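You operate a simulated robot arm through the tools that you are given. There is no shell and no other tool.

You are at the controls of a simulated two-armed robot. One attempt, no reset.

## Task
Fetch the grey card box from the fourth shelf from the bottom of the oak bookcase and set it on top of the brown card box on the top of the long bench. Pick up the cream book with one hand, pass it to the other hand and put it on the low shelf of the camera table. Take the blue card box from the second shelf from the bottom of the slim bookcase and put it on the top of the wash bench. Fetch the small grey lamp and set it on the red extension ring. Put the numbered black ring on the top of the long bench away on the riser of the wash bench. Put the 0.2 grey shim from the top of the long bench on top of the white carton there and the 0.1 grey shim on the upper shelf of the cleaning table. Fetch the narrow teal box and set it on top of the red carton. Put the white coiled lead from the bed top on the middle shelf of the cleaning table and the red coiled lead on top of the brown spares carton. Take the capped black lens from the bed top and leave it on the bench seat. Take the bowl-shaped black barrel and put it on top of the green felt box. The order is free. Set down upright: blue card box, small grey lamp, narrow teal box.

The check looks at the end state, three seconds after you hand in, the way a careful person would. Anything else that was tipped, shoved, dropped, spilled or broken makes it a failure.

## Robot
Two 7-joint arms with two-finger parallel grippers on one trunk, on a base that drives. Base frame: it is fixed to the floor where the robot stands at the start and does not move with it; the origin is under the middle of the robot, x ahead of it, y to its left, z up. Readings come in cm, rad, newtons and seconds.
The left shoulder is at the start at [8, 13.1, 94.7], the right one opposite. With the tool pointing down near the work surface each hand reaches from about 10 to 78 cm from the robot's upright axis, wherever it stands, measured 20 degrees to its own side. Places, roughly: bench seat (24x64 cm) [-448, -8, 60]; blue card box (10x10x12 cm) [40, -400, 50]; bowl-shaped black barrel (9x9x5 cm) [-440, 20, 80]; brown card box (16x22x13 cm) [60, -210, 90]; brown spares carton [-600, -50, 50]; capped black lens (6x6x5 cm) [-590, -110, 50]; coiled lead [-600, -100, 50]; cream book (3x17x23 cm) [60, 10, 60]; green felt box [-350, -225, 75]; grey card box (10x15x8 cm) [60, 0, 130]; grey shim [50, -200, 75]; low shelf of the camera table [-200, -190, 30]; middle shelf of the cleaning table [-310, -180, 50]; narrow teal box [-600, -100, 50]; numbered black ring [75, -275, 75]; red carton (11x9x8 cm) [-620, -70, 50]; red extension ring [50, -225, 75]; riser of the wash bench (56x14 cm) [-336, -382, 90]; small grey lamp (6x4x7 cm) [20, -270, 80]; top of the wash bench [-380, -380, 80]; upper shelf of the cleaning table (83x13 cm) [-312, -206, 124]; white carton [50, -225, 75]. Payload 1.57 kg a hand.
The TCP of each hand is the grasp point between the finger pads, 3 cm short of the fingertips. In the tool frame z runs along the fingers and y along their closing line. The gripper opens to 11 cm. The fingers are 2.4 cm wide and 1.2 cm thick; the gripper's body (4.8 by 11.2 cm) begins 7.8 cm behind the TCP.
Orientation is that of the tool frame in the base frame, as a unit quaternion [w, x, y, z]. With the fingers straight down and closing along the base's y, the tool's x points along the base's -x, its y along +y and its z along -z.

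## Interface
- The arms move only by the tool play_rows. It takes "left_motion", "right_motion" or both (then of equal length, played together; a hand with none holds still); each is a list that holds one entry, the list of rows, each a list of 6 numbers: the shift along the base's x, y, z in cm, then the turn, a rotation vector about the base's x, y, z in rad. In form: [[[x, y, z, ax, ay, az], ...]]. A call has 1 to 20 rows; each row is the pose to reach, as a shift and turn from the pose commanded when the call began. "left_grip" and "right_grip" are, for a hand that has rows, the finger opening in cm, from 0 to 11, set as the call begins (left out, the last holds). Rows are played at 5 a second. More than 5 cm and 0.15 rad between two rows, or a gripper value outside its range, and nothing of the call is played. A pose out of reach is approached as far as the arm can. The call stops where the force on the tool passes 40 N (or 10 N more than at its start, if that is more) or the arm is blocked; 0.2 s more then pass. Each finger travels about 10.8 cm/s and halts on what it meets, pressing with about 43 N; the grip force reading is that of the motor and also rises with nothing between the fingers. The clock runs only during rows and for 0.2 s after the last one: add rows that repeat a pose to give the fingers time. It gives the time, the measured TCP pose, the force on the tool (base axes), the opening and the grip force at its end, in the units of the frame above (readings bear some noise), with the torque about the TCP (base axes, N m) and any sound that the robot's microphone picked up.
- Cameras (640 x 400 px; columns grow to the right, rows downward): "scene" is now at [-4.48, 1.01, 144.24]; the picture's right is [0.12, -0.99, 0.00], its down [-0.34, -0.04, -0.94] and it looks along [0.93, 0.11, -0.34] (base axes); focal length 214 px, centre (320, 200). "left" rides on the left gripper at [7, -1.6, -14.1] in its tool frame; the picture's right is [0.23, 0.97, 0.00], its down [-0.86, 0.20, -0.48] and it looks along [-0.47, 0.11, 0.88] (tool axes); focal length 222 px, centre (320, 200). "right" rides on the right gripper at [7, 1.6, -14.1] in its tool frame; the picture's right is [-0.23, 0.97, 0.00], its down [-0.86, -0.20, -0.48] and it looks along [-0.47, -0.11, 0.88] (tool axes); focal length 222 px, centre (320, 200). There is no depth. A picture from a camera that has moved, and an enlarged one, comes with that camera's place and axes in the base frame and with its lens.
- snapshot(camera): a new picture of that camera. No time passes.
- roll_base(legs): drives the robot by 1 to 6 legs, each [ahead, left, turn to the left] in cm, cm and rad, along the robot's own axes; the way and the turn of a leg run together, so that a leg with both is an arc; at most 150 cm and 3.142 rad a leg. The arms and the cameras ride along, it lands a little off, and it stops where it bumps. It gives what a move gives.
- turn_head(pan, tilt): turns the head with the scene camera to pan (to the left, within 1.902 rad either way) and tilt (down, from -0.506 to 1.204), counted from straight ahead of the robot. It gives what a move gives.
- close_up(camera, box): a new picture of the part [left, top, right, bottom] of that camera's present view, enlarged. No time passes.
- sign_off(): hands the job in; it is judged then, once.

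Places have to be worked out from the pictures, the camera data and where the tool is seen. Open the grippers and draw the arms clear of the work before you hand the job in, unless the task says otherwise.

The tools are called as a command line: name --argument value ..., lists and objects as JSON in quotes. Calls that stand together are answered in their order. play_rows: Moves the arms, as the interface text tells. Its arguments: {"type":"object","properties":{"left_motion":{"type":"array"},"left_grip":{"type":"number"},"right_motion":{"type":"array"},"right_grip":{"type":"number"}},"required":[]} The other tools are called the same way: roll_base (legs) drives the base; turn_head (pan, tilt) turns the head that bears the scene camera; snapshot (camera) takes a picture; close_up (camera, box) takes an enlarged picture of a part of a camera's view; sign_off () hands the job in.

At the start:

```text
clock: 0.0
left_tcp_pos: [38.72, 19.25, 138.46]
left_tcp_rot: [0.0, 0.0, 1.0, 0.0]
left_contact_force: [0.2, -0.6, -0.1]
left_moment: [0.0, 0.02, 0.02]
left_finger_gap: 10.98
left_grip_force: 0.1
right_tcp_pos: [41.7, -12.1, 140.74]
right_tcp_rot: [-0.001, 0.0, 1.0, 0.0]
right_contact_force: [-0.5, 0.2, -0.2]
right_moment: [0.02, 0.01, 0.03]
right_finger_gap: 11.03
right_grip_force: 0.2
robot x, y, heading: [0.15, 0.24, 0.002]
head pan, tilt: [0.117, 0.347]
```

scene: 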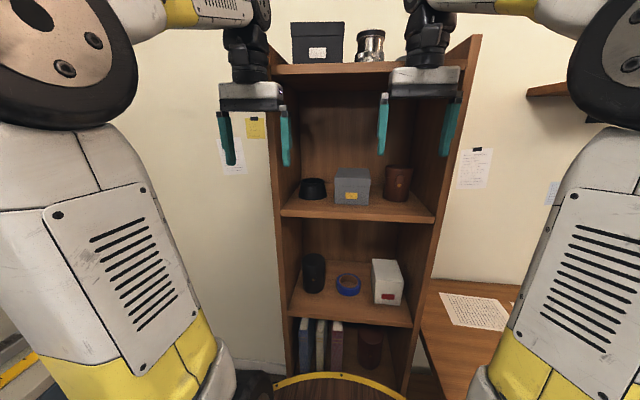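
right: 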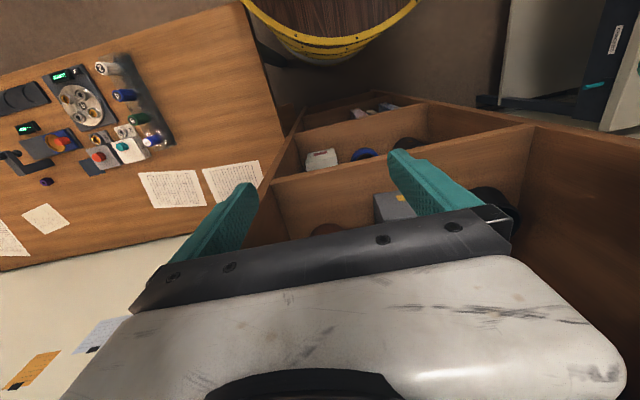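
left: 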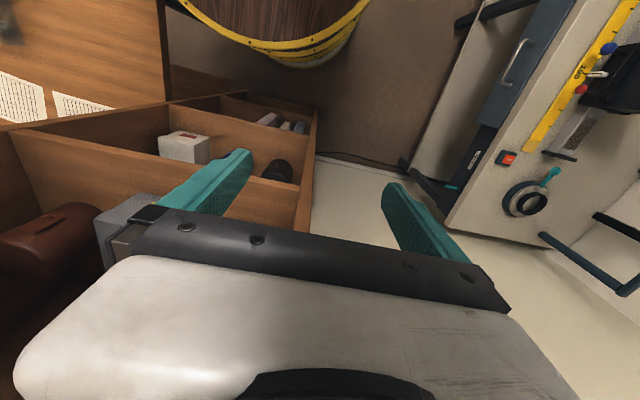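

I start by looking closer at the bookcase ahead: the grey box stands on the shelf at about z 125, and the cream book in the bottom visible row.

close_up --camera "scene" --box '[260, 10, 500, 240]'

close_up --camera "scene" --box '[260, 220, 500, 400]'

```text
1.74 times, centred on (380, 125) of scene
camera zoom: at [-4.48, 1.01, 144.24], right [0.12, -0.99, 0.0], down [-0.34, -0.04, -0.94], along [0.93, 0.11, -0.34], focal length 373 px, centre (216, 330)
```

zoom: 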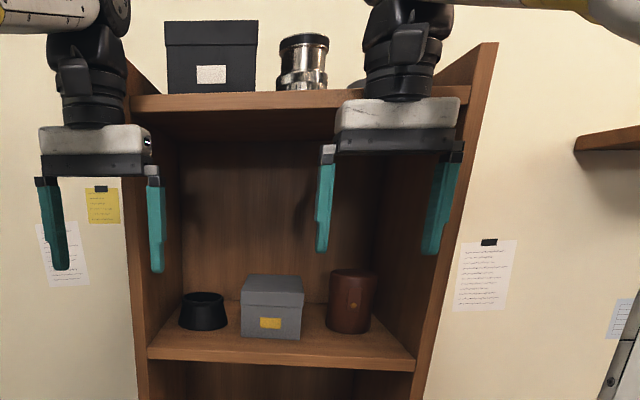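

```text
2.22 times, centred on (380, 310) of scene
camera zoom: at [-4.48, 1.01, 144.24], right [0.12, -0.99, 0.0], down [-0.34, -0.04, -0.94], along [0.93, 0.11, -0.34], focal length 477 px, centre (187, -44)
```

zoom: 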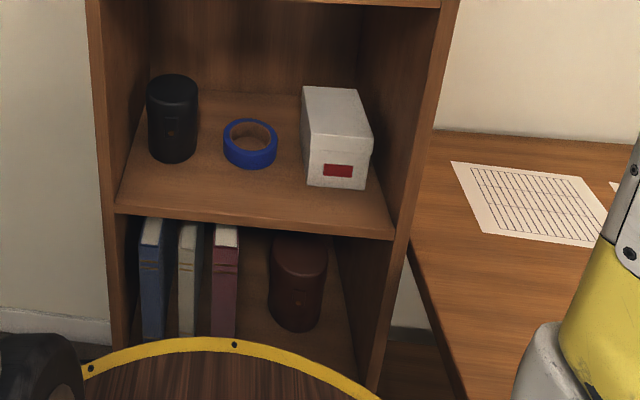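

I tilt the head down to see what the yellow-rimmed thing in front of the robot is.

turn_head --pan 0.0 --tilt 1.1

snapshot --camera "scene"

```text
clock: 1.1
left_tcp_pos: [38.74, 19.37, 138.46]
left_tcp_rot: [-0.001, 0.0, 1.0, 0.001]
left_contact_force: [1.0, -0.7, 0.5]
left_moment: [0.0, 0.05, 0.01]
left_finger_gap: 10.98
left_grip_force: 0.1
right_tcp_pos: [41.63, -12.25, 140.71]
right_tcp_rot: [0.0, 0.0, 1.0, 0.0]
right_contact_force: [0.1, 0.6, 0.2]
right_moment: [0.04, -0.02, -0.01]
right_finger_gap: 10.97
right_grip_force: 0.1
robot x, y, heading: [-0.04, 0.23, -0.0]
head pan, tilt: [0.0, 1.1]
```

```text
taken
camera scene: at [-7.41, -0.08, 138.08], right [0.0, -1.0, 0.0], down [-0.89, 0.0, -0.45], along [0.45, 0.0, -0.89], focal length 214 px, centre (320, 200)
```

scene: 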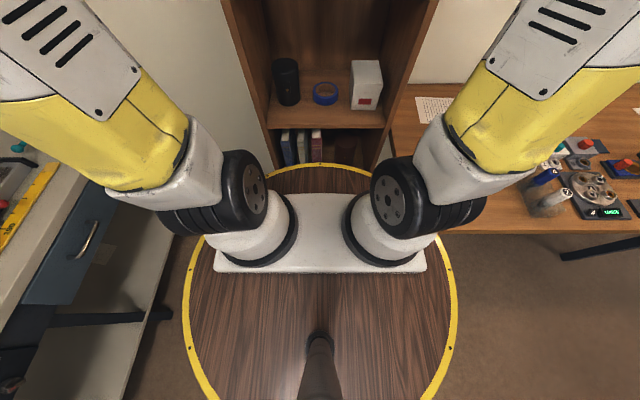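

The round wooden disc is the robot's own deck (about z 88, radius 30). Now I look around the room to learn the layout.

turn_head --pan -0.9 --tilt 0.4

snapshot --camera "scene"

turn_head --pan -1.9 --tilt 0.4

snapshot --camera "scene"

turn_head --pan 1.0 --tilt 0.4

snapshot --camera "scene"

turn_head --pan 1.9 --tilt 0.4

snapshot --camera "scene"

```text
clock: 2.3
left_tcp_pos: [38.82, 19.37, 138.52]
left_tcp_rot: [0.0, 0.0, 1.0, 0.0]
left_contact_force: [-0.8, 0.4, -0.2]
left_moment: [0.0, -0.01, 0.02]
left_finger_gap: 10.99
left_grip_force: 0.1
right_tcp_pos: [41.6, -12.26, 140.69]
right_tcp_rot: [0.0, 0.0, 1.0, 0.0]
right_contact_force: [0.3, 0.1, -0.5]
right_moment: [0.02, 0.0, -0.03]
right_finger_gap: 10.99
right_grip_force: 0.0
robot x, y, heading: [0.12, 0.33, -0.0]
head pan, tilt: [-0.901, 0.4]
```

```text
taken
camera scene: at [-7.97, -7.33, 143.75], right [-0.78, -0.62, 0.0], down [-0.24, 0.31, -0.92], along [0.57, -0.72, -0.39], focal length 214 px, centre (320, 200)
```

scene: 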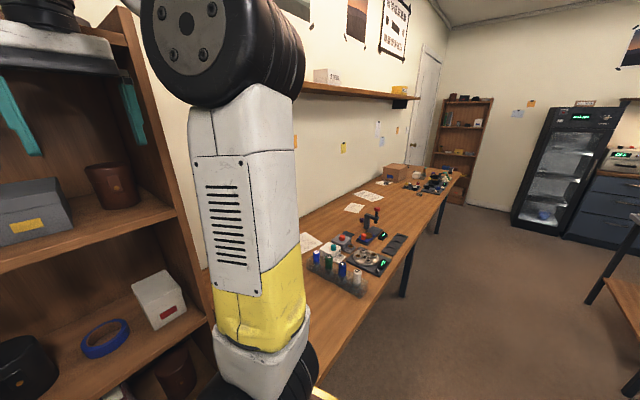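

```text
clock: 3.6
left_tcp_pos: [38.81, 19.34, 138.49]
left_tcp_rot: [0.0, -0.001, 1.0, 0.001]
left_contact_force: [-0.4, 0.3, 0.7]
left_moment: [0.0, 0.01, -0.04]
left_finger_gap: 11.0
left_grip_force: 0.1
right_tcp_pos: [41.47, -12.1, 140.72]
right_tcp_rot: [0.0, 0.0, 1.0, 0.0]
right_contact_force: [0.4, 0.1, 0.4]
right_moment: [-0.01, 0.0, 0.0]
right_finger_gap: 11.01
right_grip_force: 0.0
robot x, y, heading: [-0.15, -0.26, 0.001]
head pan, tilt: [-1.901, 0.4]
```

```text
taken
camera scene: at [-16.72, -8.85, 143.76], right [-0.95, 0.32, 0.0], down [0.13, 0.37, -0.92], along [-0.3, -0.87, -0.39], focal length 214 px, centre (320, 200)
```

scene: 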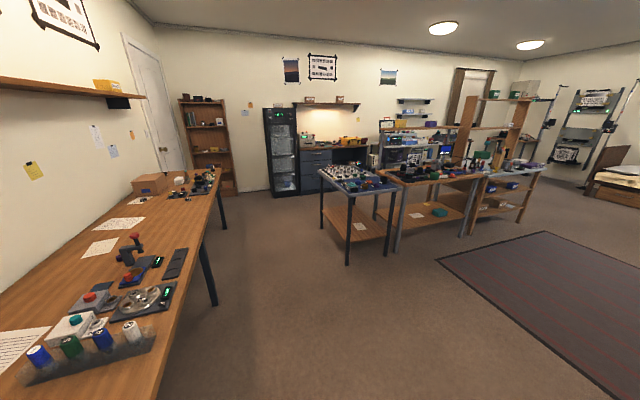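

```text
clock: 6.1
left_tcp_pos: [38.74, 19.19, 138.5]
left_tcp_rot: [0.0, 0.0, 1.0, 0.0]
left_contact_force: [0.7, 0.5, 0.3]
left_moment: [0.04, -0.02, 0.01]
left_finger_gap: 11.0
left_grip_force: 0.1
right_tcp_pos: [41.5, -12.22, 140.66]
right_tcp_rot: [0.001, 0.0, 1.0, 0.0]
right_contact_force: [-0.1, 0.2, 0.3]
right_moment: [-0.01, 0.04, -0.01]
right_finger_gap: 11.01
right_grip_force: 0.1
robot x, y, heading: [0.22, 0.16, 0.003]
head pan, tilt: [1.0, 0.4]
```

```text
taken
camera scene: at [-8.72, 7.71, 143.76], right [0.84, -0.54, 0.0], down [-0.21, -0.33, -0.92], along [0.5, 0.78, -0.39], focal length 214 px, centre (320, 200)
```

scene: 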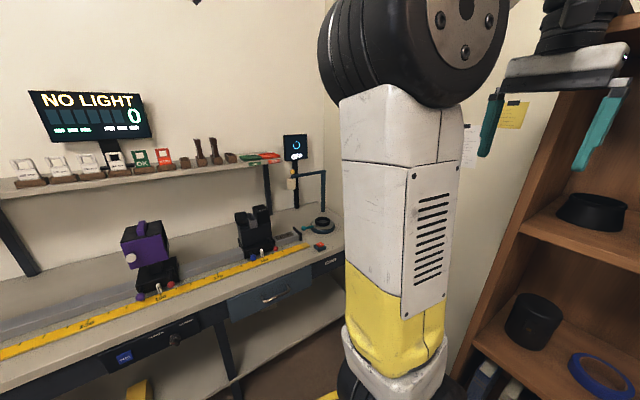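

```text
clock: 7.3
left_tcp_pos: [38.8, 19.36, 138.36]
left_tcp_rot: [0.0, 0.0, 1.0, 0.0]
left_contact_force: [0.2, -0.1, -0.4]
left_moment: [0.01, 0.03, 0.0]
left_finger_gap: 10.99
left_grip_force: 0.0
right_tcp_pos: [41.59, -12.23, 140.76]
right_tcp_rot: [0.0, 0.0, 1.0, 0.0]
right_contact_force: [0.6, 0.1, -0.6]
right_moment: [0.01, -0.02, 0.03]
right_finger_gap: 11.0
right_grip_force: 0.0
robot x, y, heading: [0.04, -0.38, -0.004]
head pan, tilt: [1.901, 0.4]
```

```text
taken
camera scene: at [-16.72, 8.69, 143.76], right [0.95, 0.32, 0.0], down [0.13, -0.37, -0.92], along [-0.3, 0.87, -0.39], focal length 214 px, centre (320, 200)
```

scene: 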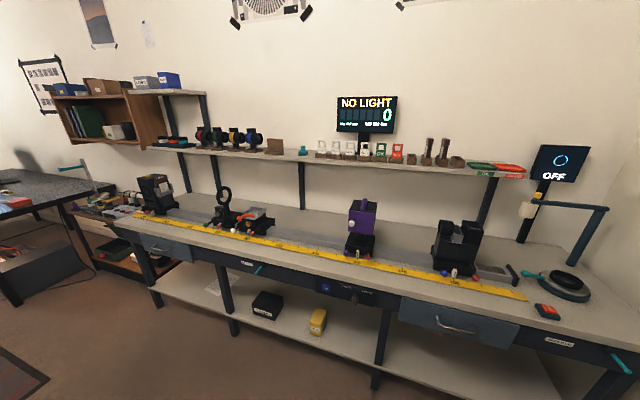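

The layout is clear: long bench to the right, tables behind, optical bench left. I drive back 25 cm to give the arms room for the low book shelf and look at the bookcase again.

roll_base --legs '[[-25, 0, 0]]'

turn_head --pan 0.1 --tilt 0.6

snapshot --camera "scene"

close_up --camera "scene" --box '[260, 150, 420, 250]'

snapshot --camera "left"

```text
clock: 9.1
left_tcp_pos: [13.79, 19.23, 138.43]
left_tcp_rot: [0.0, 0.001, 1.0, 0.0]
left_contact_force: [0.1, -0.1, 0.5]
left_moment: [0.0, 0.01, -0.02]
left_finger_gap: 11.0
left_grip_force: 0.0
right_tcp_pos: [16.56, -12.23, 140.66]
right_tcp_rot: [0.0, 0.001, 1.0, 0.0]
right_contact_force: [-0.1, -0.4, -0.7]
right_moment: [-0.01, 0.04, -0.01]
right_finger_gap: 11.0
right_grip_force: 0.1
robot x, y, heading: [-25.45, 0.11, -0.004]
head pan, tilt: [1.901, 0.4]
```

```text
clock: 10.9
left_tcp_pos: [13.74, 19.26, 138.54]
left_tcp_rot: [0.0, 0.001, 1.0, 0.0]
left_contact_force: [-0.3, -0.2, 0.2]
left_moment: [-0.03, 0.01, 0.01]
left_finger_gap: 10.98
left_grip_force: 0.1
right_tcp_pos: [16.41, -12.19, 140.76]
right_tcp_rot: [0.0, 0.001, 1.0, 0.0]
right_contact_force: [0.3, 0.1, -0.5]
right_moment: [0.01, 0.0, -0.01]
right_finger_gap: 11.0
right_grip_force: 0.0
robot x, y, heading: [-25.5, 0.11, -0.003]
head pan, tilt: [0.099, 0.6]
```

```text
taken
camera scene: at [-30.06, 0.83, 141.93], right [0.1, -1.0, 0.0], down [-0.56, -0.06, -0.83], along [0.82, 0.08, -0.56], focal length 214 px, centre (320, 200)
```

scene: 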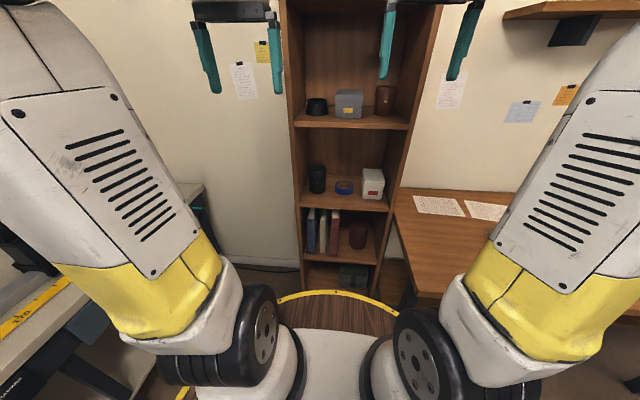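

```text
4.00 times, centred on (340, 200) of scene
camera zoom: at [-30.06, 0.83, 141.93], right [0.1, -1.0, 0.0], down [-0.56, -0.06, -0.83], along [0.82, 0.08, -0.56], focal length 858 px, centre (240, 200)
```

zoom: 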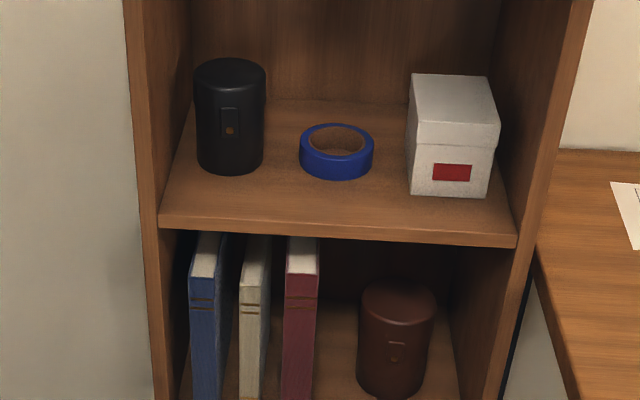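

```text
taken
camera left: at [6.67, 17.51, 152.51], right [-0.23, 0.97, 0.0], down [0.86, 0.2, 0.48], along [0.47, 0.11, -0.88], focal length 222 px, centre (320, 200)
```

left: 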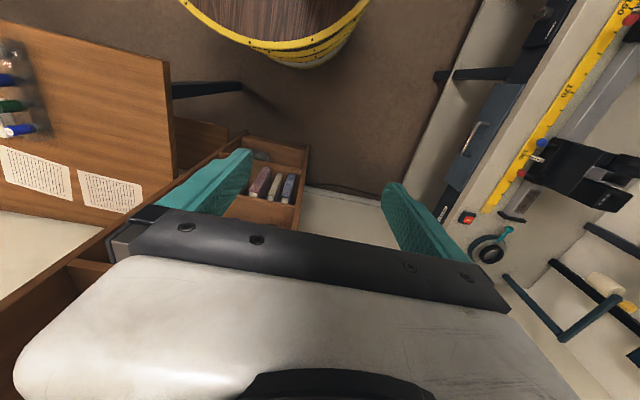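

The books stand on the second shelf; triangulating gives the cream book's spine at x≈49, y≈7.1, top z≈76. I bring the left hand forward-pointing in front of the case with fingers opened to 4.2 cm.

play_rows --left_motion '[[[2.4, -1.36, -2.5, 0, -0.139, 0], [4.8, -2.72, -5, 0, -0.278, 0], [7.2, -4.08, -7.5, 0, -0.417, 0], [9.6, -5.44, -10, 0, -0.556, 0], [12, -6.8, -12.5, 0, -0.695, 0], [14.4, -8.16, -15, 0, -0.834, 0], [16.8, -9.52, -17.5, 0, -0.973, 0], [19.2, -10.88, -20, 0, -1.112, 0], [21.6, -12.2, -22.5, 0, -1.25, 0], [21.6, -12.2, -27, 0, -1.25, 0], [21.6, -12.2, -31.5, 0, -1.25, 0], [21.6, -12.2, -36, 0, -1.25, 0], [21.6, -12.2, -40.5, 0, -1.25, 0], [21.6, -12.2, -45, 0, -1.25, 0], [21.6, -12.2, -49.5, 0, -1.25, 0], [21.6, -12.2, -54, 0, -1.25, 0], [21.6, -12.2, -58.5, 0, -1.25, 0], [21.6, -12.2, -63, 0, -1.25, 0], [21.6, -12.2, -67.5, 0, -1.25, 0], [21.6, -12.2, -72, 0, -1.25, 0]]]' --left_grip 4.2

snapshot --camera "left"

snapshot --camera "scene"

```text
clock: 12.9
left_tcp_pos: [26.14, -11.2, 121.17]
left_tcp_rot: [0.528, 0.117, 0.81, -0.228]
left_contact_force: [0.3, 0.9, -0.9]
left_moment: [0.0, -0.03, -0.1]
left_finger_gap: 4.2
left_grip_force: 0.1
right_tcp_pos: [16.59, -12.09, 140.6]
right_tcp_rot: [-0.002, 0.001, 1.0, -0.001]
right_contact_force: [0.0, 0.6, -0.1]
right_moment: [0.0, -0.03, 0.01]
right_finger_gap: 11.01
right_grip_force: 0.0
robot x, y, heading: [-24.97, 0.16, -0.002]
head pan, tilt: [0.099, 0.6]
stopped in row 9 (left hand): the arm was blocked; the commanded pose is now the measured one
```

```text
taken
camera left: at [11.15, -6.12, 119.76], right [0.32, 0.83, -0.45], down [0.06, 0.45, 0.89], along [0.94, -0.31, 0.1], focal length 222 px, centre (320, 200)
```

left: 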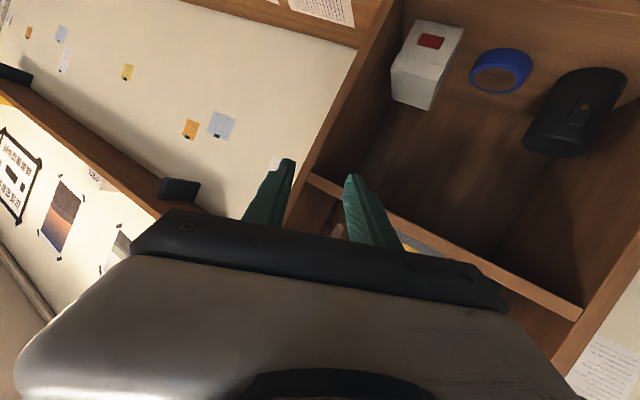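

```text
taken
camera scene: at [-30.72, -3.29, 141.8], right [-0.38, -0.93, 0.0], down [-0.53, 0.22, -0.82], along [0.76, -0.31, -0.58], focal length 214 px, centre (320, 200)
```

scene: 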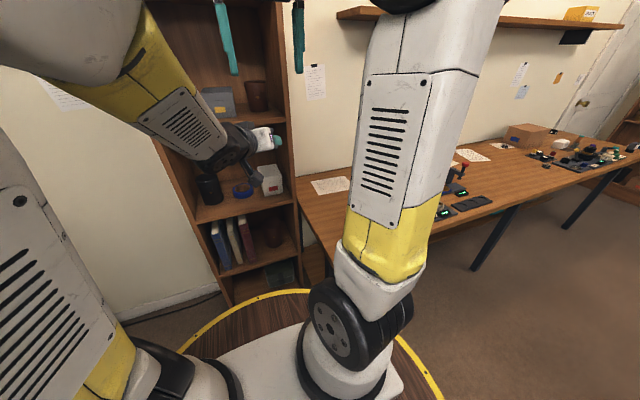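

The waist turned with the move and the left arm got blocked near the right hand, off its commanded path. I retrace the left hand to its start pose slowly.

play_rows --left_motion '[[[-1.0, 2.5, 1.4, 0.04, 0.094, 0.021], [-2.0, 5.0, 2.9, 0.081, 0.188, 0.042], [-3.1, 7.6, 4.3, 0.122, 0.282, 0.063], [-4.1, 10.1, 5.8, 0.162, 0.376, 0.083], [-5.1, 12.7, 7.2, 0.203, 0.47, 0.104], [-6.1, 15.2, 8.6, 0.243, 0.565, 0.125], [-7.2, 17.7, 10.1, 0.284, 0.659, 0.146], [-8.2, 20.3, 11.5, 0.325, 0.753, 0.167], [-9.2, 22.8, 13, 0.365, 0.847, 0.188], [-10.2, 25.3, 14.4, 0.406, 0.941, 0.208], [-11.3, 27.9, 15.9, 0.446, 1.035, 0.229], [-12.3, 30.4, 17.3, 0.487, 1.129, 0.25], [-12.3, 30.4, 17.3, 0.487, 1.129, 0.25]]]'

snapshot --camera "scene"

```text
clock: 15.7
left_tcp_pos: [13.89, 19.42, 138.24]
left_tcp_rot: [0.0, 0.002, 1.0, 0.004]
left_contact_force: [-0.3, -0.7, -0.4]
left_moment: [-0.01, 0.02, -0.02]
left_finger_gap: 4.2
left_grip_force: 0.0
right_tcp_pos: [16.5, -12.02, 140.67]
right_tcp_rot: [-0.001, 0.0, 1.0, 0.0]
right_contact_force: [-1.2, 0.3, 0.1]
right_moment: [-0.01, 0.0, 0.01]
right_finger_gap: 11.0
right_grip_force: 0.0
robot x, y, heading: [-25.2, 0.16, -0.002]
head pan, tilt: [0.099, 0.6]
```

```text
taken
camera scene: at [-30.04, 0.83, 141.93], right [0.1, -1.0, 0.0], down [-0.56, -0.06, -0.82], along [0.82, 0.08, -0.57], focal length 214 px, centre (320, 200)
```

scene: 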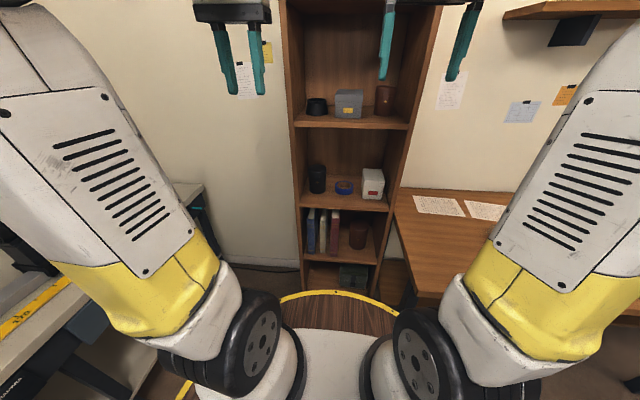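

Restored. Now I move the right hand away to the right and lower the left hand (still pointing down) before pitching.

play_rows --right_motion '[[[0, -4, 0, 0, 0, 0], [0, -8, 0, 0, 0, 0], [0, -12, 0, 0, 0, 0], [0, -16, 0, 0, 0, 0], [0, -16, 0, 0, 0, 0], [0, -16, 0, 0, 0, 0], [0, -16, 0, 0, 0, 0], [0, -16, 0, 0, 0, 0], [0, -16, 0, 0, 0, 0]]]' --left_motion '[[[2, 0, -4, 0, 0, 0], [4, 0, -8, 0, 0, 0], [6, 0, -12, 0, 0, 0], [8, 0, -16, 0, 0, 0], [10, 0, -20, 0, 0, 0], [12, 0, -24, 0, 0, 0], [14, 0, -28, 0, 0, 0], [16, 0, -32, 0, 0, 0], [18, 0, -36, 0, 0, 0]]]'

snapshot --camera "scene"

```text
clock: 17.7
left_tcp_pos: [32.09, 19.22, 102.22]
left_tcp_rot: [0.001, 0.001, 1.0, 0.003]
left_contact_force: [-0.7, -0.4, -0.1]
left_moment: [0.02, -0.03, -0.03]
left_finger_gap: 4.2
left_grip_force: 0.1
right_tcp_pos: [16.67, -28.14, 140.76]
right_tcp_rot: [-0.002, 0.0, 1.0, 0.0]
right_contact_force: [0.3, -0.3, -0.1]
right_moment: [-0.02, -0.06, 0.01]
right_finger_gap: 11.01
right_grip_force: 0.1
robot x, y, heading: [-24.98, 0.1, 0.001]
head pan, tilt: [0.099, 0.6]
```

```text
taken
camera scene: at [-30.08, 0.83, 141.93], right [0.1, -1.0, 0.0], down [-0.56, -0.06, -0.83], along [0.82, 0.08, -0.56], focal length 214 px, centre (320, 200)
```

scene: 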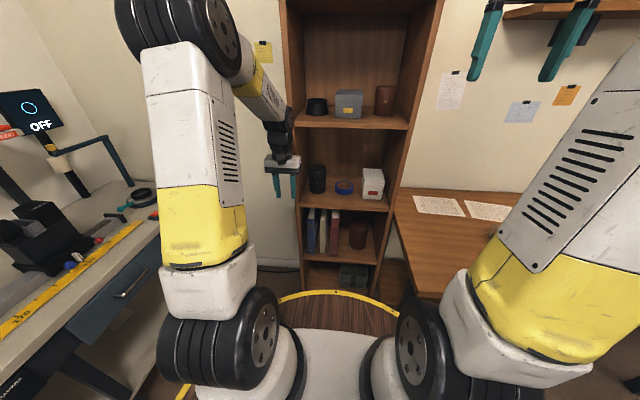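

That went cleanly with no waist turn. Now pitch 45° forward-down while shifting to y≈7 in front of the books.

play_rows --left_motion '[[[0.3, -1.5, -2.5, 0, -0.1, 0], [0.6, -3, -5, 0, -0.2, 0], [0.9, -4.5, -7.5, 0, -0.3, 0], [1.2, -6, -10, 0, -0.4, 0], [1.5, -7.5, -12.5, 0, -0.5, 0], [1.8, -9, -15, 0, -0.6, 0], [2.0, -10.5, -17.5, 0, -0.7, 0], [2.0, -12, -20, 0, -0.785, 0]]]'

snapshot --camera "left"

snapshot --camera "scene"

```text
clock: 19.5
left_tcp_pos: [34.01, 7.29, 82.37]
left_tcp_rot: [0.383, 0.001, 0.924, 0.004]
left_contact_force: [-0.4, 0.4, -0.4]
left_moment: [-0.03, -0.03, -0.03]
left_finger_gap: 4.2
left_grip_force: 0.2
right_tcp_pos: [16.59, -28.09, 140.66]
right_tcp_rot: [-0.002, 0.0, 1.0, -0.002]
right_contact_force: [0.4, 0.8, -0.9]
right_moment: [-0.02, 0.0, -0.02]
right_finger_gap: 11.02
right_grip_force: 0.0
robot x, y, heading: [-24.93, 0.35, -0.002]
head pan, tilt: [0.099, 0.6]
```

```text
taken
camera left: at [19.02, 5.47, 87.23], right [-0.16, 0.97, -0.15], down [0.26, 0.19, 0.95], along [0.95, 0.11, -0.29], focal length 222 px, centre (320, 200)
```

left: 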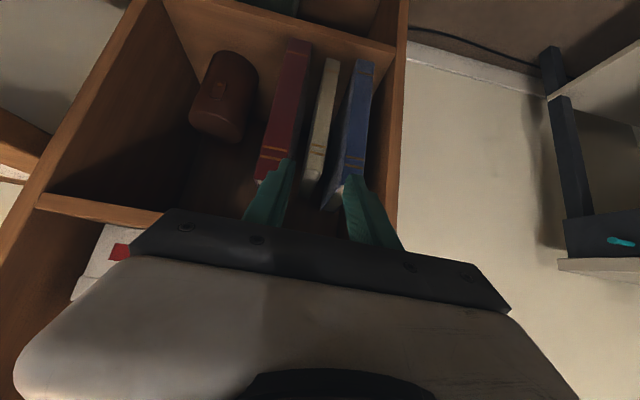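

```text
taken
camera scene: at [-30.06, 0.85, 141.93], right [0.1, -1.0, 0.0], down [-0.56, -0.06, -0.83], along [0.82, 0.08, -0.56], focal length 214 px, centre (320, 200)
```

scene: 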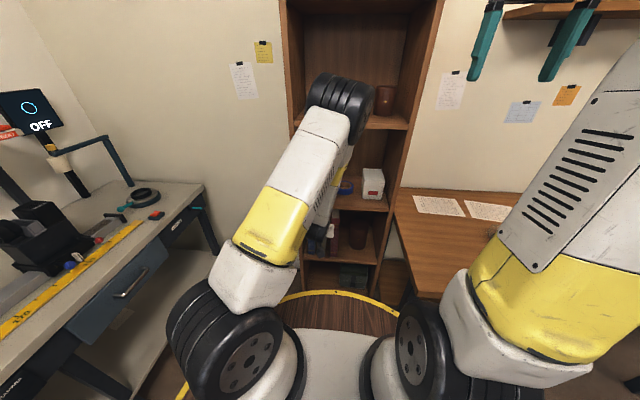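

The left camera shows the cream book straight ahead between the fingers' directions. A closer look to align.

close_up --camera "left" --box '[220, 30, 420, 260]'

```text
1.74 times, centred on (320, 145) of left
camera zoom: at [19.02, 5.47, 87.23], right [-0.16, 0.97, -0.15], down [0.26, 0.19, 0.95], along [0.95, 0.11, -0.29], focal length 386 px, centre (320, 296)
```

zoom: 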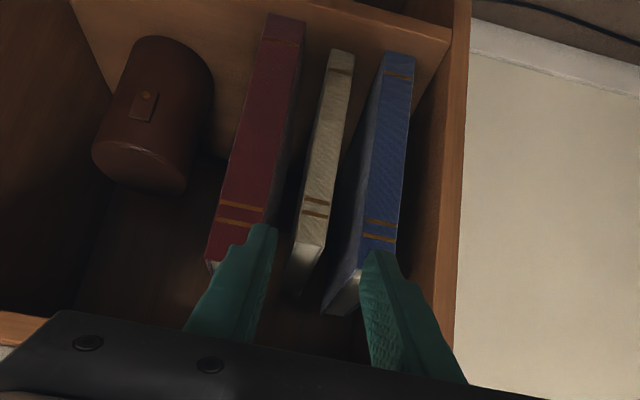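

Book spine sits at y≈7.2, z 52.5–75.5, with gaps on both sides from y 3.3 to 11.9. I pitch a little flatter and come down to z≈66 in front of it.

play_rows --left_motion '[[[0, 0, -4, 0, -0.079, 0], [0, 0, -8, 0, -0.158, 0], [0, 0, -12, 0, -0.237, 0], [0, 0, -16, 0, -0.315, 0], [0, 0, -16, 0, -0.315, 0]]]'

close_up --camera "left" --box '[220, 30, 420, 260]'

snapshot --camera "scene"

```text
clock: 20.7
left_tcp_pos: [33.8, 7.34, 66.32]
left_tcp_rot: [0.523, 0.001, 0.853, 0.003]
left_contact_force: [-0.7, 0.0, -0.1]
left_moment: [-0.01, -0.06, -0.05]
left_finger_gap: 4.22
left_grip_force: 0.0
right_tcp_pos: [16.61, -28.22, 140.69]
right_tcp_rot: [-0.001, -0.001, 1.0, 0.0]
right_contact_force: [0.4, -0.2, -1.0]
right_moment: [0.02, -0.01, -0.02]
right_finger_gap: 11.01
right_grip_force: 0.1
robot x, y, heading: [-25.06, -0.06, 0.001]
head pan, tilt: [0.099, 0.6]
```

```text
1.74 times, centred on (320, 145) of left
camera zoom: at [17.98, 5.57, 66.3], right [-0.11, 0.97, -0.2], down [-0.04, 0.19, 0.98], along [0.99, 0.11, 0.02], focal length 386 px, centre (320, 296)
```

zoom: 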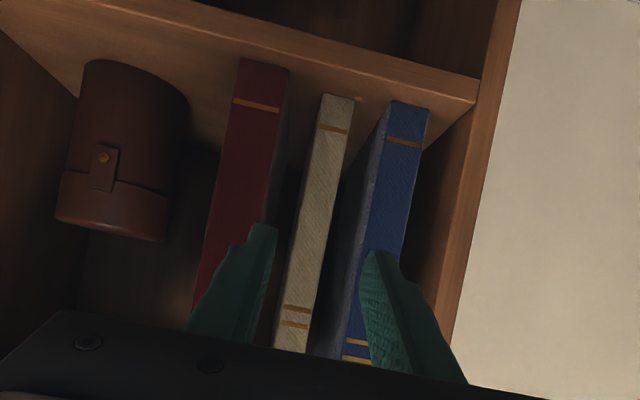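

```text
taken
camera scene: at [-30.04, 0.83, 141.93], right [0.1, -1.0, 0.0], down [-0.56, -0.06, -0.82], along [0.82, 0.08, -0.57], focal length 214 px, centre (320, 200)
```

scene: 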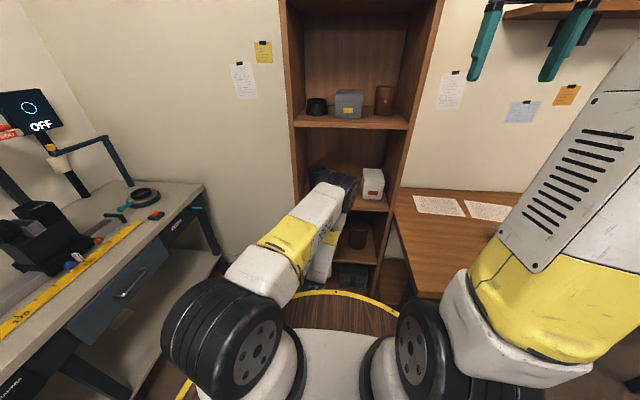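

I zoom in further to judge the gap between the maroon and cream books before inserting the fingers.

close_up --camera "left" --box '[270, 70, 370, 240]'

close_up --camera "scene" --box '[270, 180, 370, 280]'

```text
2.35 times, centred on (320, 155) of left
camera zoom: at [17.98, 5.57, 66.3], right [-0.11, 0.97, -0.2], down [-0.04, 0.19, 0.98], along [0.99, 0.11, 0.02], focal length 523 px, centre (320, 306)
```

zoom: 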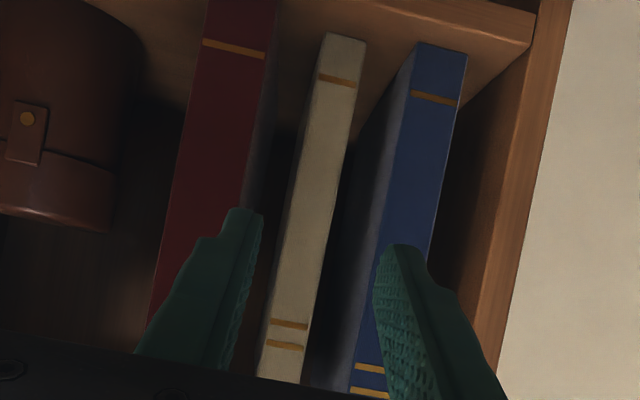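

```text
4.00 times, centred on (320, 230) of scene
camera zoom: at [-30.04, 0.83, 141.93], right [0.1, -1.0, 0.0], down [-0.56, -0.06, -0.82], along [0.82, 0.08, -0.57], focal length 858 px, centre (320, 80)
```

zoom: 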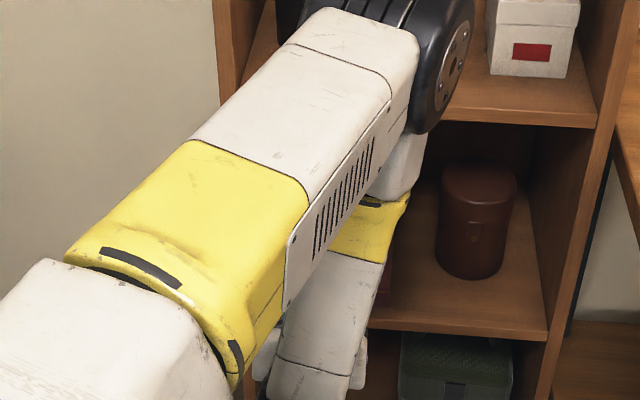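

Gaps measured: maroon edge y≈3.5, cream 5.8–9.0, blue 11.7; the finger spacing fits with the hand at y≈7.5. I move forward to x≈53.

play_rows --left_motion '[[[3, 0.15, 0, 0, 0, 0], [6, 0.15, 0, 0, 0, 0], [9, 0.15, 0, 0, 0, 0], [11, 0.15, 0, 0, 0, 0], [13, 0.15, 0, 0, 0, 0], [15, 0.15, 0, 0, 0, 0], [17, 0.15, 0, 0, 0, 0], [19, 0.15, 0, 0, 0, 0], [19, 0.15, 0, 0, 0, 0]]]'

snapshot --camera "left"

snapshot --camera "scene"

```text
clock: 22.7
left_tcp_pos: [52.93, 7.26, 66.08]
left_tcp_rot: [0.523, 0.0, 0.853, 0.004]
left_contact_force: [0.1, -0.4, -0.1]
left_moment: [-0.02, -0.02, 0.01]
left_finger_gap: 4.2
left_grip_force: 0.1
right_tcp_pos: [16.62, -28.1, 140.64]
right_tcp_rot: [-0.002, 0.0, 1.0, 0.0]
right_contact_force: [-0.4, -0.6, 0.2]
right_moment: [-0.01, 0.0, 0.02]
right_finger_gap: 11.0
right_grip_force: 0.1
robot x, y, heading: [-25.32, -0.16, 0.004]
head pan, tilt: [0.099, 0.6]
```

```text
taken
camera left: at [37.12, 5.55, 66.22], right [-0.11, 0.97, -0.2], down [-0.04, 0.19, 0.98], along [0.99, 0.11, 0.02], focal length 222 px, centre (320, 200)
```

left: 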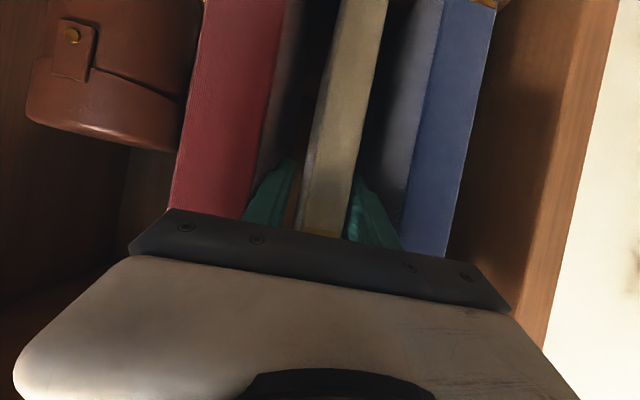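

```text
taken
camera scene: at [-30.04, 0.83, 141.93], right [0.1, -1.0, 0.0], down [-0.56, -0.06, -0.82], along [0.82, 0.08, -0.57], focal length 214 px, centre (320, 200)
```

scene: 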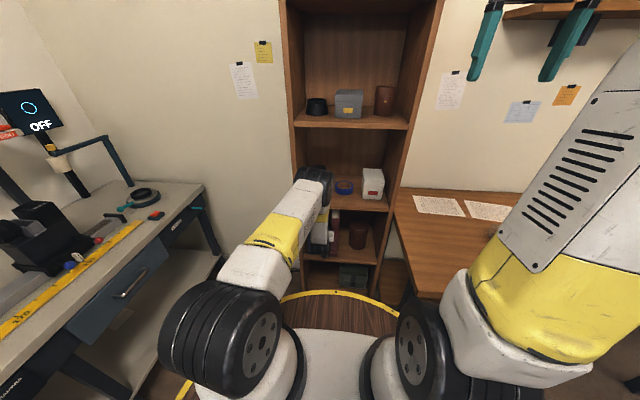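

The fingers straddle the cream book without contact. I close the left grip.

play_rows --left_motion '[[[0, 0, 0, 0, 0, 0], [0, 0, 0, 0, 0, 0], [0, 0, 0, 0, 0, 0], [0, 0, 0, 0, 0, 0]]]' --left_grip 0

snapshot --camera "left"

```text
clock: 23.7
left_tcp_pos: [52.91, 7.32, 66.29]
left_tcp_rot: [0.523, 0.0, 0.852, 0.004]
left_contact_force: [0.7, 0.6, -0.1]
left_moment: [-0.15, 0.15, -0.14]
left_finger_gap: 2.78
left_grip_force: 38.2
right_tcp_pos: [16.63, -28.12, 140.61]
right_tcp_rot: [-0.003, 0.0, 1.0, 0.0]
right_contact_force: [0.1, 0.6, 0.4]
right_moment: [0.02, -0.02, -0.01]
right_finger_gap: 11.0
right_grip_force: 0.0
robot x, y, heading: [-24.93, 0.02, 0.003]
head pan, tilt: [0.099, 0.6]
```

```text
taken
camera left: at [37.12, 5.54, 66.23], right [-0.11, 0.97, -0.2], down [-0.04, 0.19, 0.98], along [0.99, 0.11, 0.02], focal length 222 px, centre (320, 200)
```

left: 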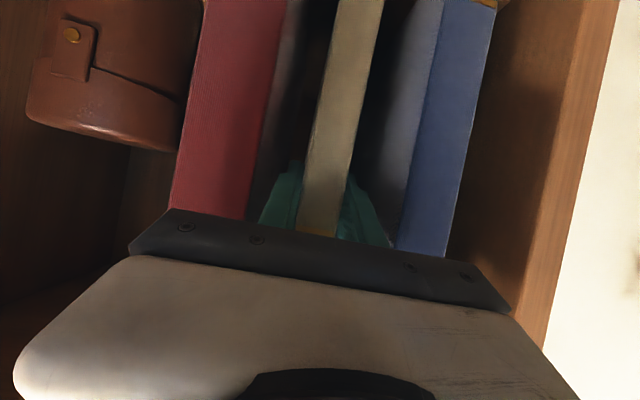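

Book gripped (gap 2.8 cm). I lift it a little and back the base straight out.

play_rows --left_motion '[[[0, 0, 0.5, 0, 0, 0], [0, 0, 1.0, 0, 0, 0], [0, 0, 1.0, 0, 0, 0]]]'

roll_base --legs '[[-40, 0, 0]]'

snapshot --camera "left"

snapshot --camera "scene"

```text
clock: 24.5
left_tcp_pos: [52.85, 7.31, 67.29]
left_tcp_rot: [0.523, 0.0, 0.853, 0.004]
left_contact_force: [-0.3, -0.4, -7.2]
left_moment: [-0.06, 0.44, 0.02]
left_finger_gap: 2.78
left_grip_force: 38.2
right_tcp_pos: [16.61, -28.28, 140.64]
right_tcp_rot: [-0.001, 0.0, 1.0, 0.0]
right_contact_force: [-0.1, -0.2, -0.4]
right_moment: [-0.02, 0.01, 0.0]
right_finger_gap: 11.01
right_grip_force: 0.2
robot x, y, heading: [-25.29, 0.02, -0.0]
head pan, tilt: [0.099, 0.6]
```

```text
clock: 26.9
left_tcp_pos: [13.05, 7.15, 67.16]
left_tcp_rot: [0.522, 0.003, 0.853, 0.002]
left_contact_force: [0.8, 0.1, -6.9]
left_moment: [0.06, 0.46, 0.0]
left_finger_gap: 2.8
left_grip_force: 38.2
right_tcp_pos: [-23.41, -28.21, 140.56]
right_tcp_rot: [-0.002, 0.002, 1.0, 0.0]
right_contact_force: [0.7, -0.2, 0.4]
right_moment: [0.0, 0.04, 0.0]
right_finger_gap: 10.96
right_grip_force: 0.1
robot x, y, heading: [-65.11, -0.06, -0.001]
head pan, tilt: [0.099, 0.6]
```

```text
taken
camera left: at [-2.8, 5.4, 67.27], right [-0.1, 0.98, -0.2], down [-0.04, 0.19, 0.98], along [0.99, 0.11, 0.02], focal length 222 px, centre (320, 200)
```

left: 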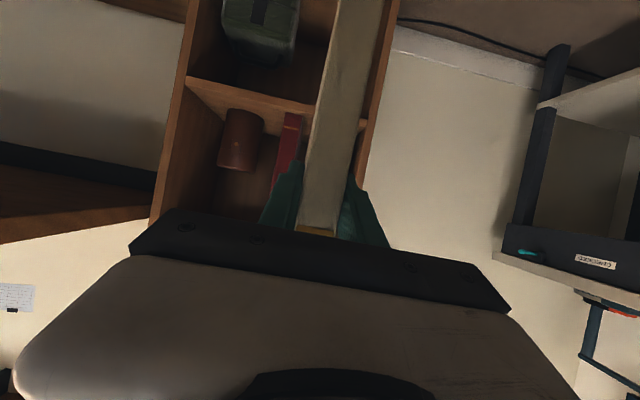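

```text
taken
camera scene: at [-69.93, 0.98, 141.94], right [0.09, -1.0, 0.0], down [-0.56, -0.05, -0.82], along [0.82, 0.08, -0.57], focal length 214 px, centre (320, 200)
```

scene: 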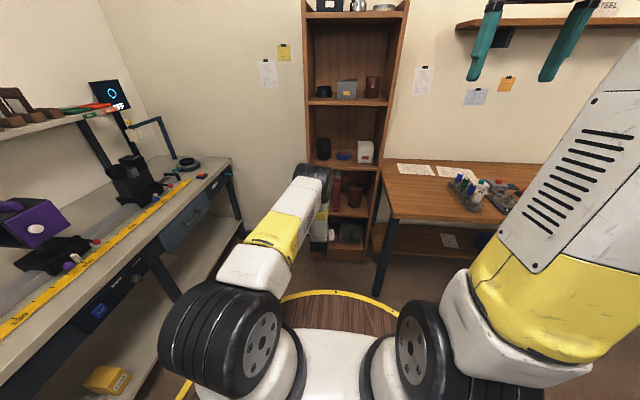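

The book came out clean (about 0.7 kg). I retract the left hand to about 60 cm ahead of the robot, centred and raised, ready for the handover.

play_rows --left_motion '[[[-3, -1, 2, 0, 0, 0], [-6, -2, 4, 0, 0, 0], [-9, -3, 6, 0, 0, 0], [-12, -4, 8, 0, 0, 0], [-15, -5.5, 10, 0, 0, 0], [-18, -7, 12, 0, 0, 0], [-18, -7, 12, 0, 0, 0]]]'

snapshot --camera "scene"

snapshot --camera "right"

```text
clock: 28.6
left_tcp_pos: [-4.97, 0.01, 79.27]
left_tcp_rot: [0.523, 0.003, 0.852, 0.002]
left_contact_force: [-0.1, 0.6, -6.7]
left_moment: [0.01, 0.48, 0.0]
left_finger_gap: 2.81
left_grip_force: 38.8
right_tcp_pos: [-23.37, -28.32, 140.62]
right_tcp_rot: [-0.002, 0.003, 1.0, -0.001]
right_contact_force: [0.8, -0.1, 0.4]
right_moment: [-0.01, 0.01, 0.0]
right_finger_gap: 10.99
right_grip_force: 0.0
robot x, y, heading: [-65.24, 0.27, -0.003]
head pan, tilt: [0.099, 0.6]
```

```text
taken
camera scene: at [-69.95, 0.98, 141.93], right [0.09, -1.0, 0.0], down [-0.56, -0.05, -0.82], along [0.82, 0.08, -0.57], focal length 214 px, centre (320, 200)
```

scene: 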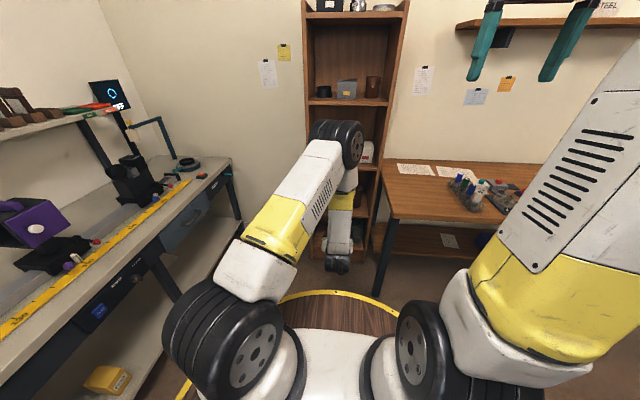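

```text
taken
camera right: at [-30.31, -26.58, 154.75], right [0.23, 0.97, 0.0], down [0.86, -0.2, 0.48], along [0.46, -0.11, -0.88], focal length 222 px, centre (320, 200)
```

right: 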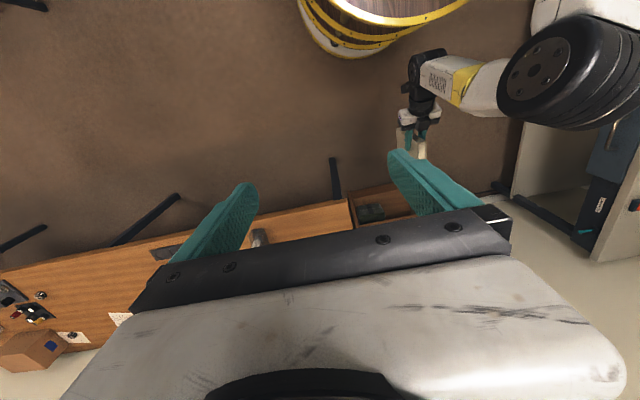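

The left elbow is folded around x≈-22, z≈117, the book spans x≈-9..8 with top near z 88.5. I bring the right hand forward and above the book, staying pointing down with 5.5 cm opening.

play_rows --right_motion '[[[4.5, 0, 0, 0, 0, 0], [9, 0, 0, 0, 0, 0], [13.5, 0, 0, 0, 0, 0], [18, 0, -2, 0, 0, 0], [22, 0, -4, 0, 0, 0], [25.5, 1, -6, 0, 0, 0], [26, 4, -9, 0, 0, 0], [26, 8, -11, 0, 0, 0], [26, 12, -13, 0, 0, 0], [26, 16, -15, 0, 0, 0], [26, 20, -17, 0, 0, 0], [26, 24, -19, 0, 0, 0], [26, 28.3, -21, 0, 0, 0], [26, 28.3, -25, 0, 0, 0], [26, 28.3, -29, 0, 0, 0], [26, 28.3, -33, 0, 0, 0], [26, 28.3, -37, 0, 0, 0]]]' --right_grip 5.5

snapshot --camera "right"

snapshot --camera "scene"

```text
clock: 32.1
left_tcp_pos: [-4.79, -0.04, 79.35]
left_tcp_rot: [0.522, 0.002, 0.853, 0.002]
left_contact_force: [0.9, 0.4, -5.9]
left_moment: [-0.01, 0.43, -0.01]
left_finger_gap: 2.77
left_grip_force: 38.3
right_tcp_pos: [2.55, 0.24, 103.72]
right_tcp_rot: [-0.001, 0.003, 1.0, 0.0]
right_contact_force: [-1.1, 0.4, -0.4]
right_moment: [0.03, -0.01, 0.01]
right_finger_gap: 5.48
right_grip_force: 0.3
right hand out of reach, approached as far as the arm can: row 2, 3, 4, 5, 6, 7, 8
robot x, y, heading: [-65.01, 0.2, -0.005]
head pan, tilt: [0.099, 0.6]
```

```text
taken
camera right: at [-4.42, 1.8, 117.77], right [0.23, 0.97, 0.0], down [0.85, -0.2, 0.48], along [0.46, -0.11, -0.88], focal length 222 px, centre (320, 200)
```

right: 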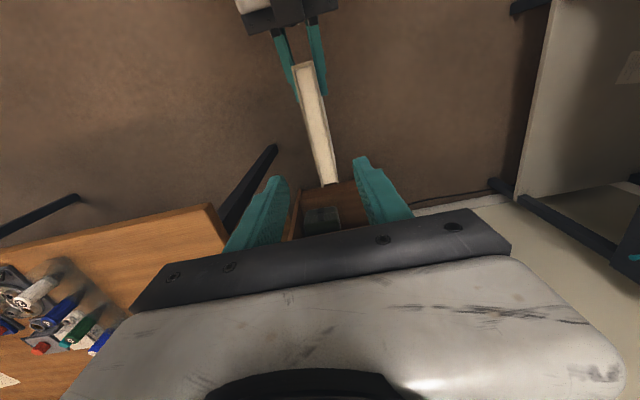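

```text
taken
camera scene: at [-69.97, 0.98, 141.93], right [0.09, -1.0, 0.0], down [-0.56, -0.05, -0.82], along [0.82, 0.08, -0.57], focal length 214 px, centre (320, 200)
```

scene: 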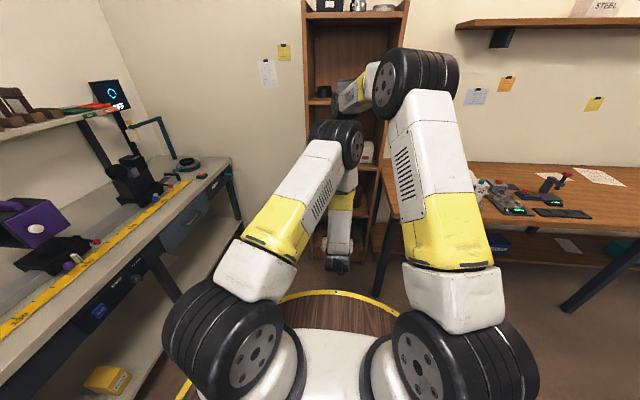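

The right hand is right above the book's top edge (y within 0.2 cm). I descend to z≈84 so the fingers straddle the top of the book, then close.

play_rows --right_motion '[[[0, -0.2, -4, 0, 0, 0], [0, -0.2, -8, 0, 0, 0], [0, -0.2, -12, 0, 0, 0], [0, -0.2, -15, 0, 0, 0], [0, -0.2, -17.5, 0, 0, 0], [0, -0.2, -19.7, 0, 0, 0], [0, -0.2, -19.7, 0, 0, 0]]]'

snapshot --camera "right"

```text
clock: 33.8
left_tcp_pos: [-5.1, 1.33, 78.22]
left_tcp_rot: [0.515, -0.005, 0.857, 0.011]
left_contact_force: [-0.5, -13.5, -13.5]
left_moment: [0.51, 1.08, -1.29]
left_finger_gap: 2.78
left_grip_force: 37.6
right_tcp_pos: [3.49, -0.44, 85.69]
right_tcp_rot: [0.014, 0.006, 1.0, 0.005]
right_contact_force: [1.0, 13.1, 6.8]
right_moment: [0.59, -0.11, 0.17]
right_finger_gap: 6.64
right_grip_force: 6.7
robot x, y, heading: [-65.31, 0.37, -0.006]
head pan, tilt: [0.099, 0.6]
```

```text
taken
camera right: at [-3.84, 1.13, 99.65], right [0.24, 0.97, 0.02], down [0.84, -0.22, 0.5], along [0.49, -0.11, -0.87], focal length 222 px, centre (320, 200)
```

right: 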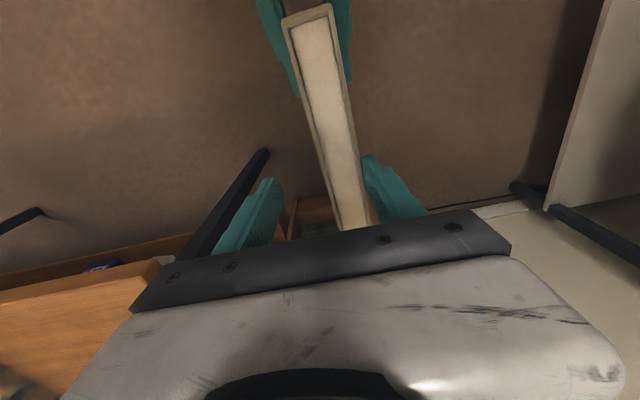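

The right hand's +y finger is rubbing the book: the book is about 1.3 cm further to +y than I judged. I raise the right hand, open wider and recheck.

play_rows --right_motion '[[[0, 0, 2, 0, 0, 0], [0, 0, 5, 0, 0, 0], [0, 0, 8, 0, 0, 0], [0, 0, 8, 0, 0, 0]]]'

snapshot --camera "right"

```text
clock: 34.8
left_tcp_pos: [-5.05, -0.07, 79.27]
left_tcp_rot: [0.522, 0.003, 0.853, 0.003]
left_contact_force: [0.5, 0.4, -7.6]
left_moment: [0.03, 0.45, 0.03]
left_finger_gap: 2.78
left_grip_force: 38.3
right_tcp_pos: [2.56, 0.04, 91.95]
right_tcp_rot: [-0.003, 0.001, 1.0, -0.001]
right_contact_force: [-0.3, 0.5, -0.4]
right_moment: [0.02, 0.01, -0.01]
right_finger_gap: 5.49
right_grip_force: 0.0
robot x, y, heading: [-65.12, 0.37, -0.003]
head pan, tilt: [0.099, 0.6]
```

```text
taken
camera right: at [-4.28, 1.72, 106.03], right [0.23, 0.97, 0.0], down [0.86, -0.2, 0.47], along [0.46, -0.11, -0.88], focal length 222 px, centre (320, 200)
```

right: 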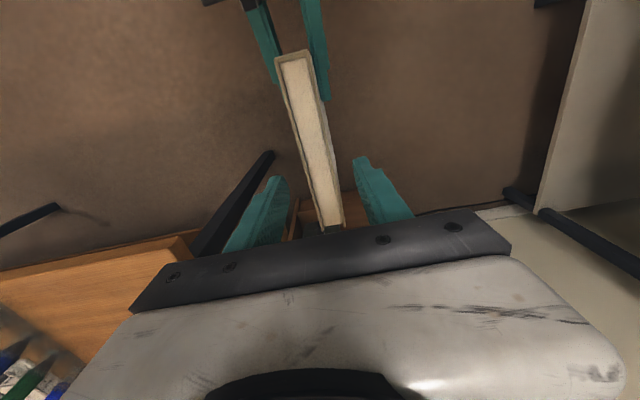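

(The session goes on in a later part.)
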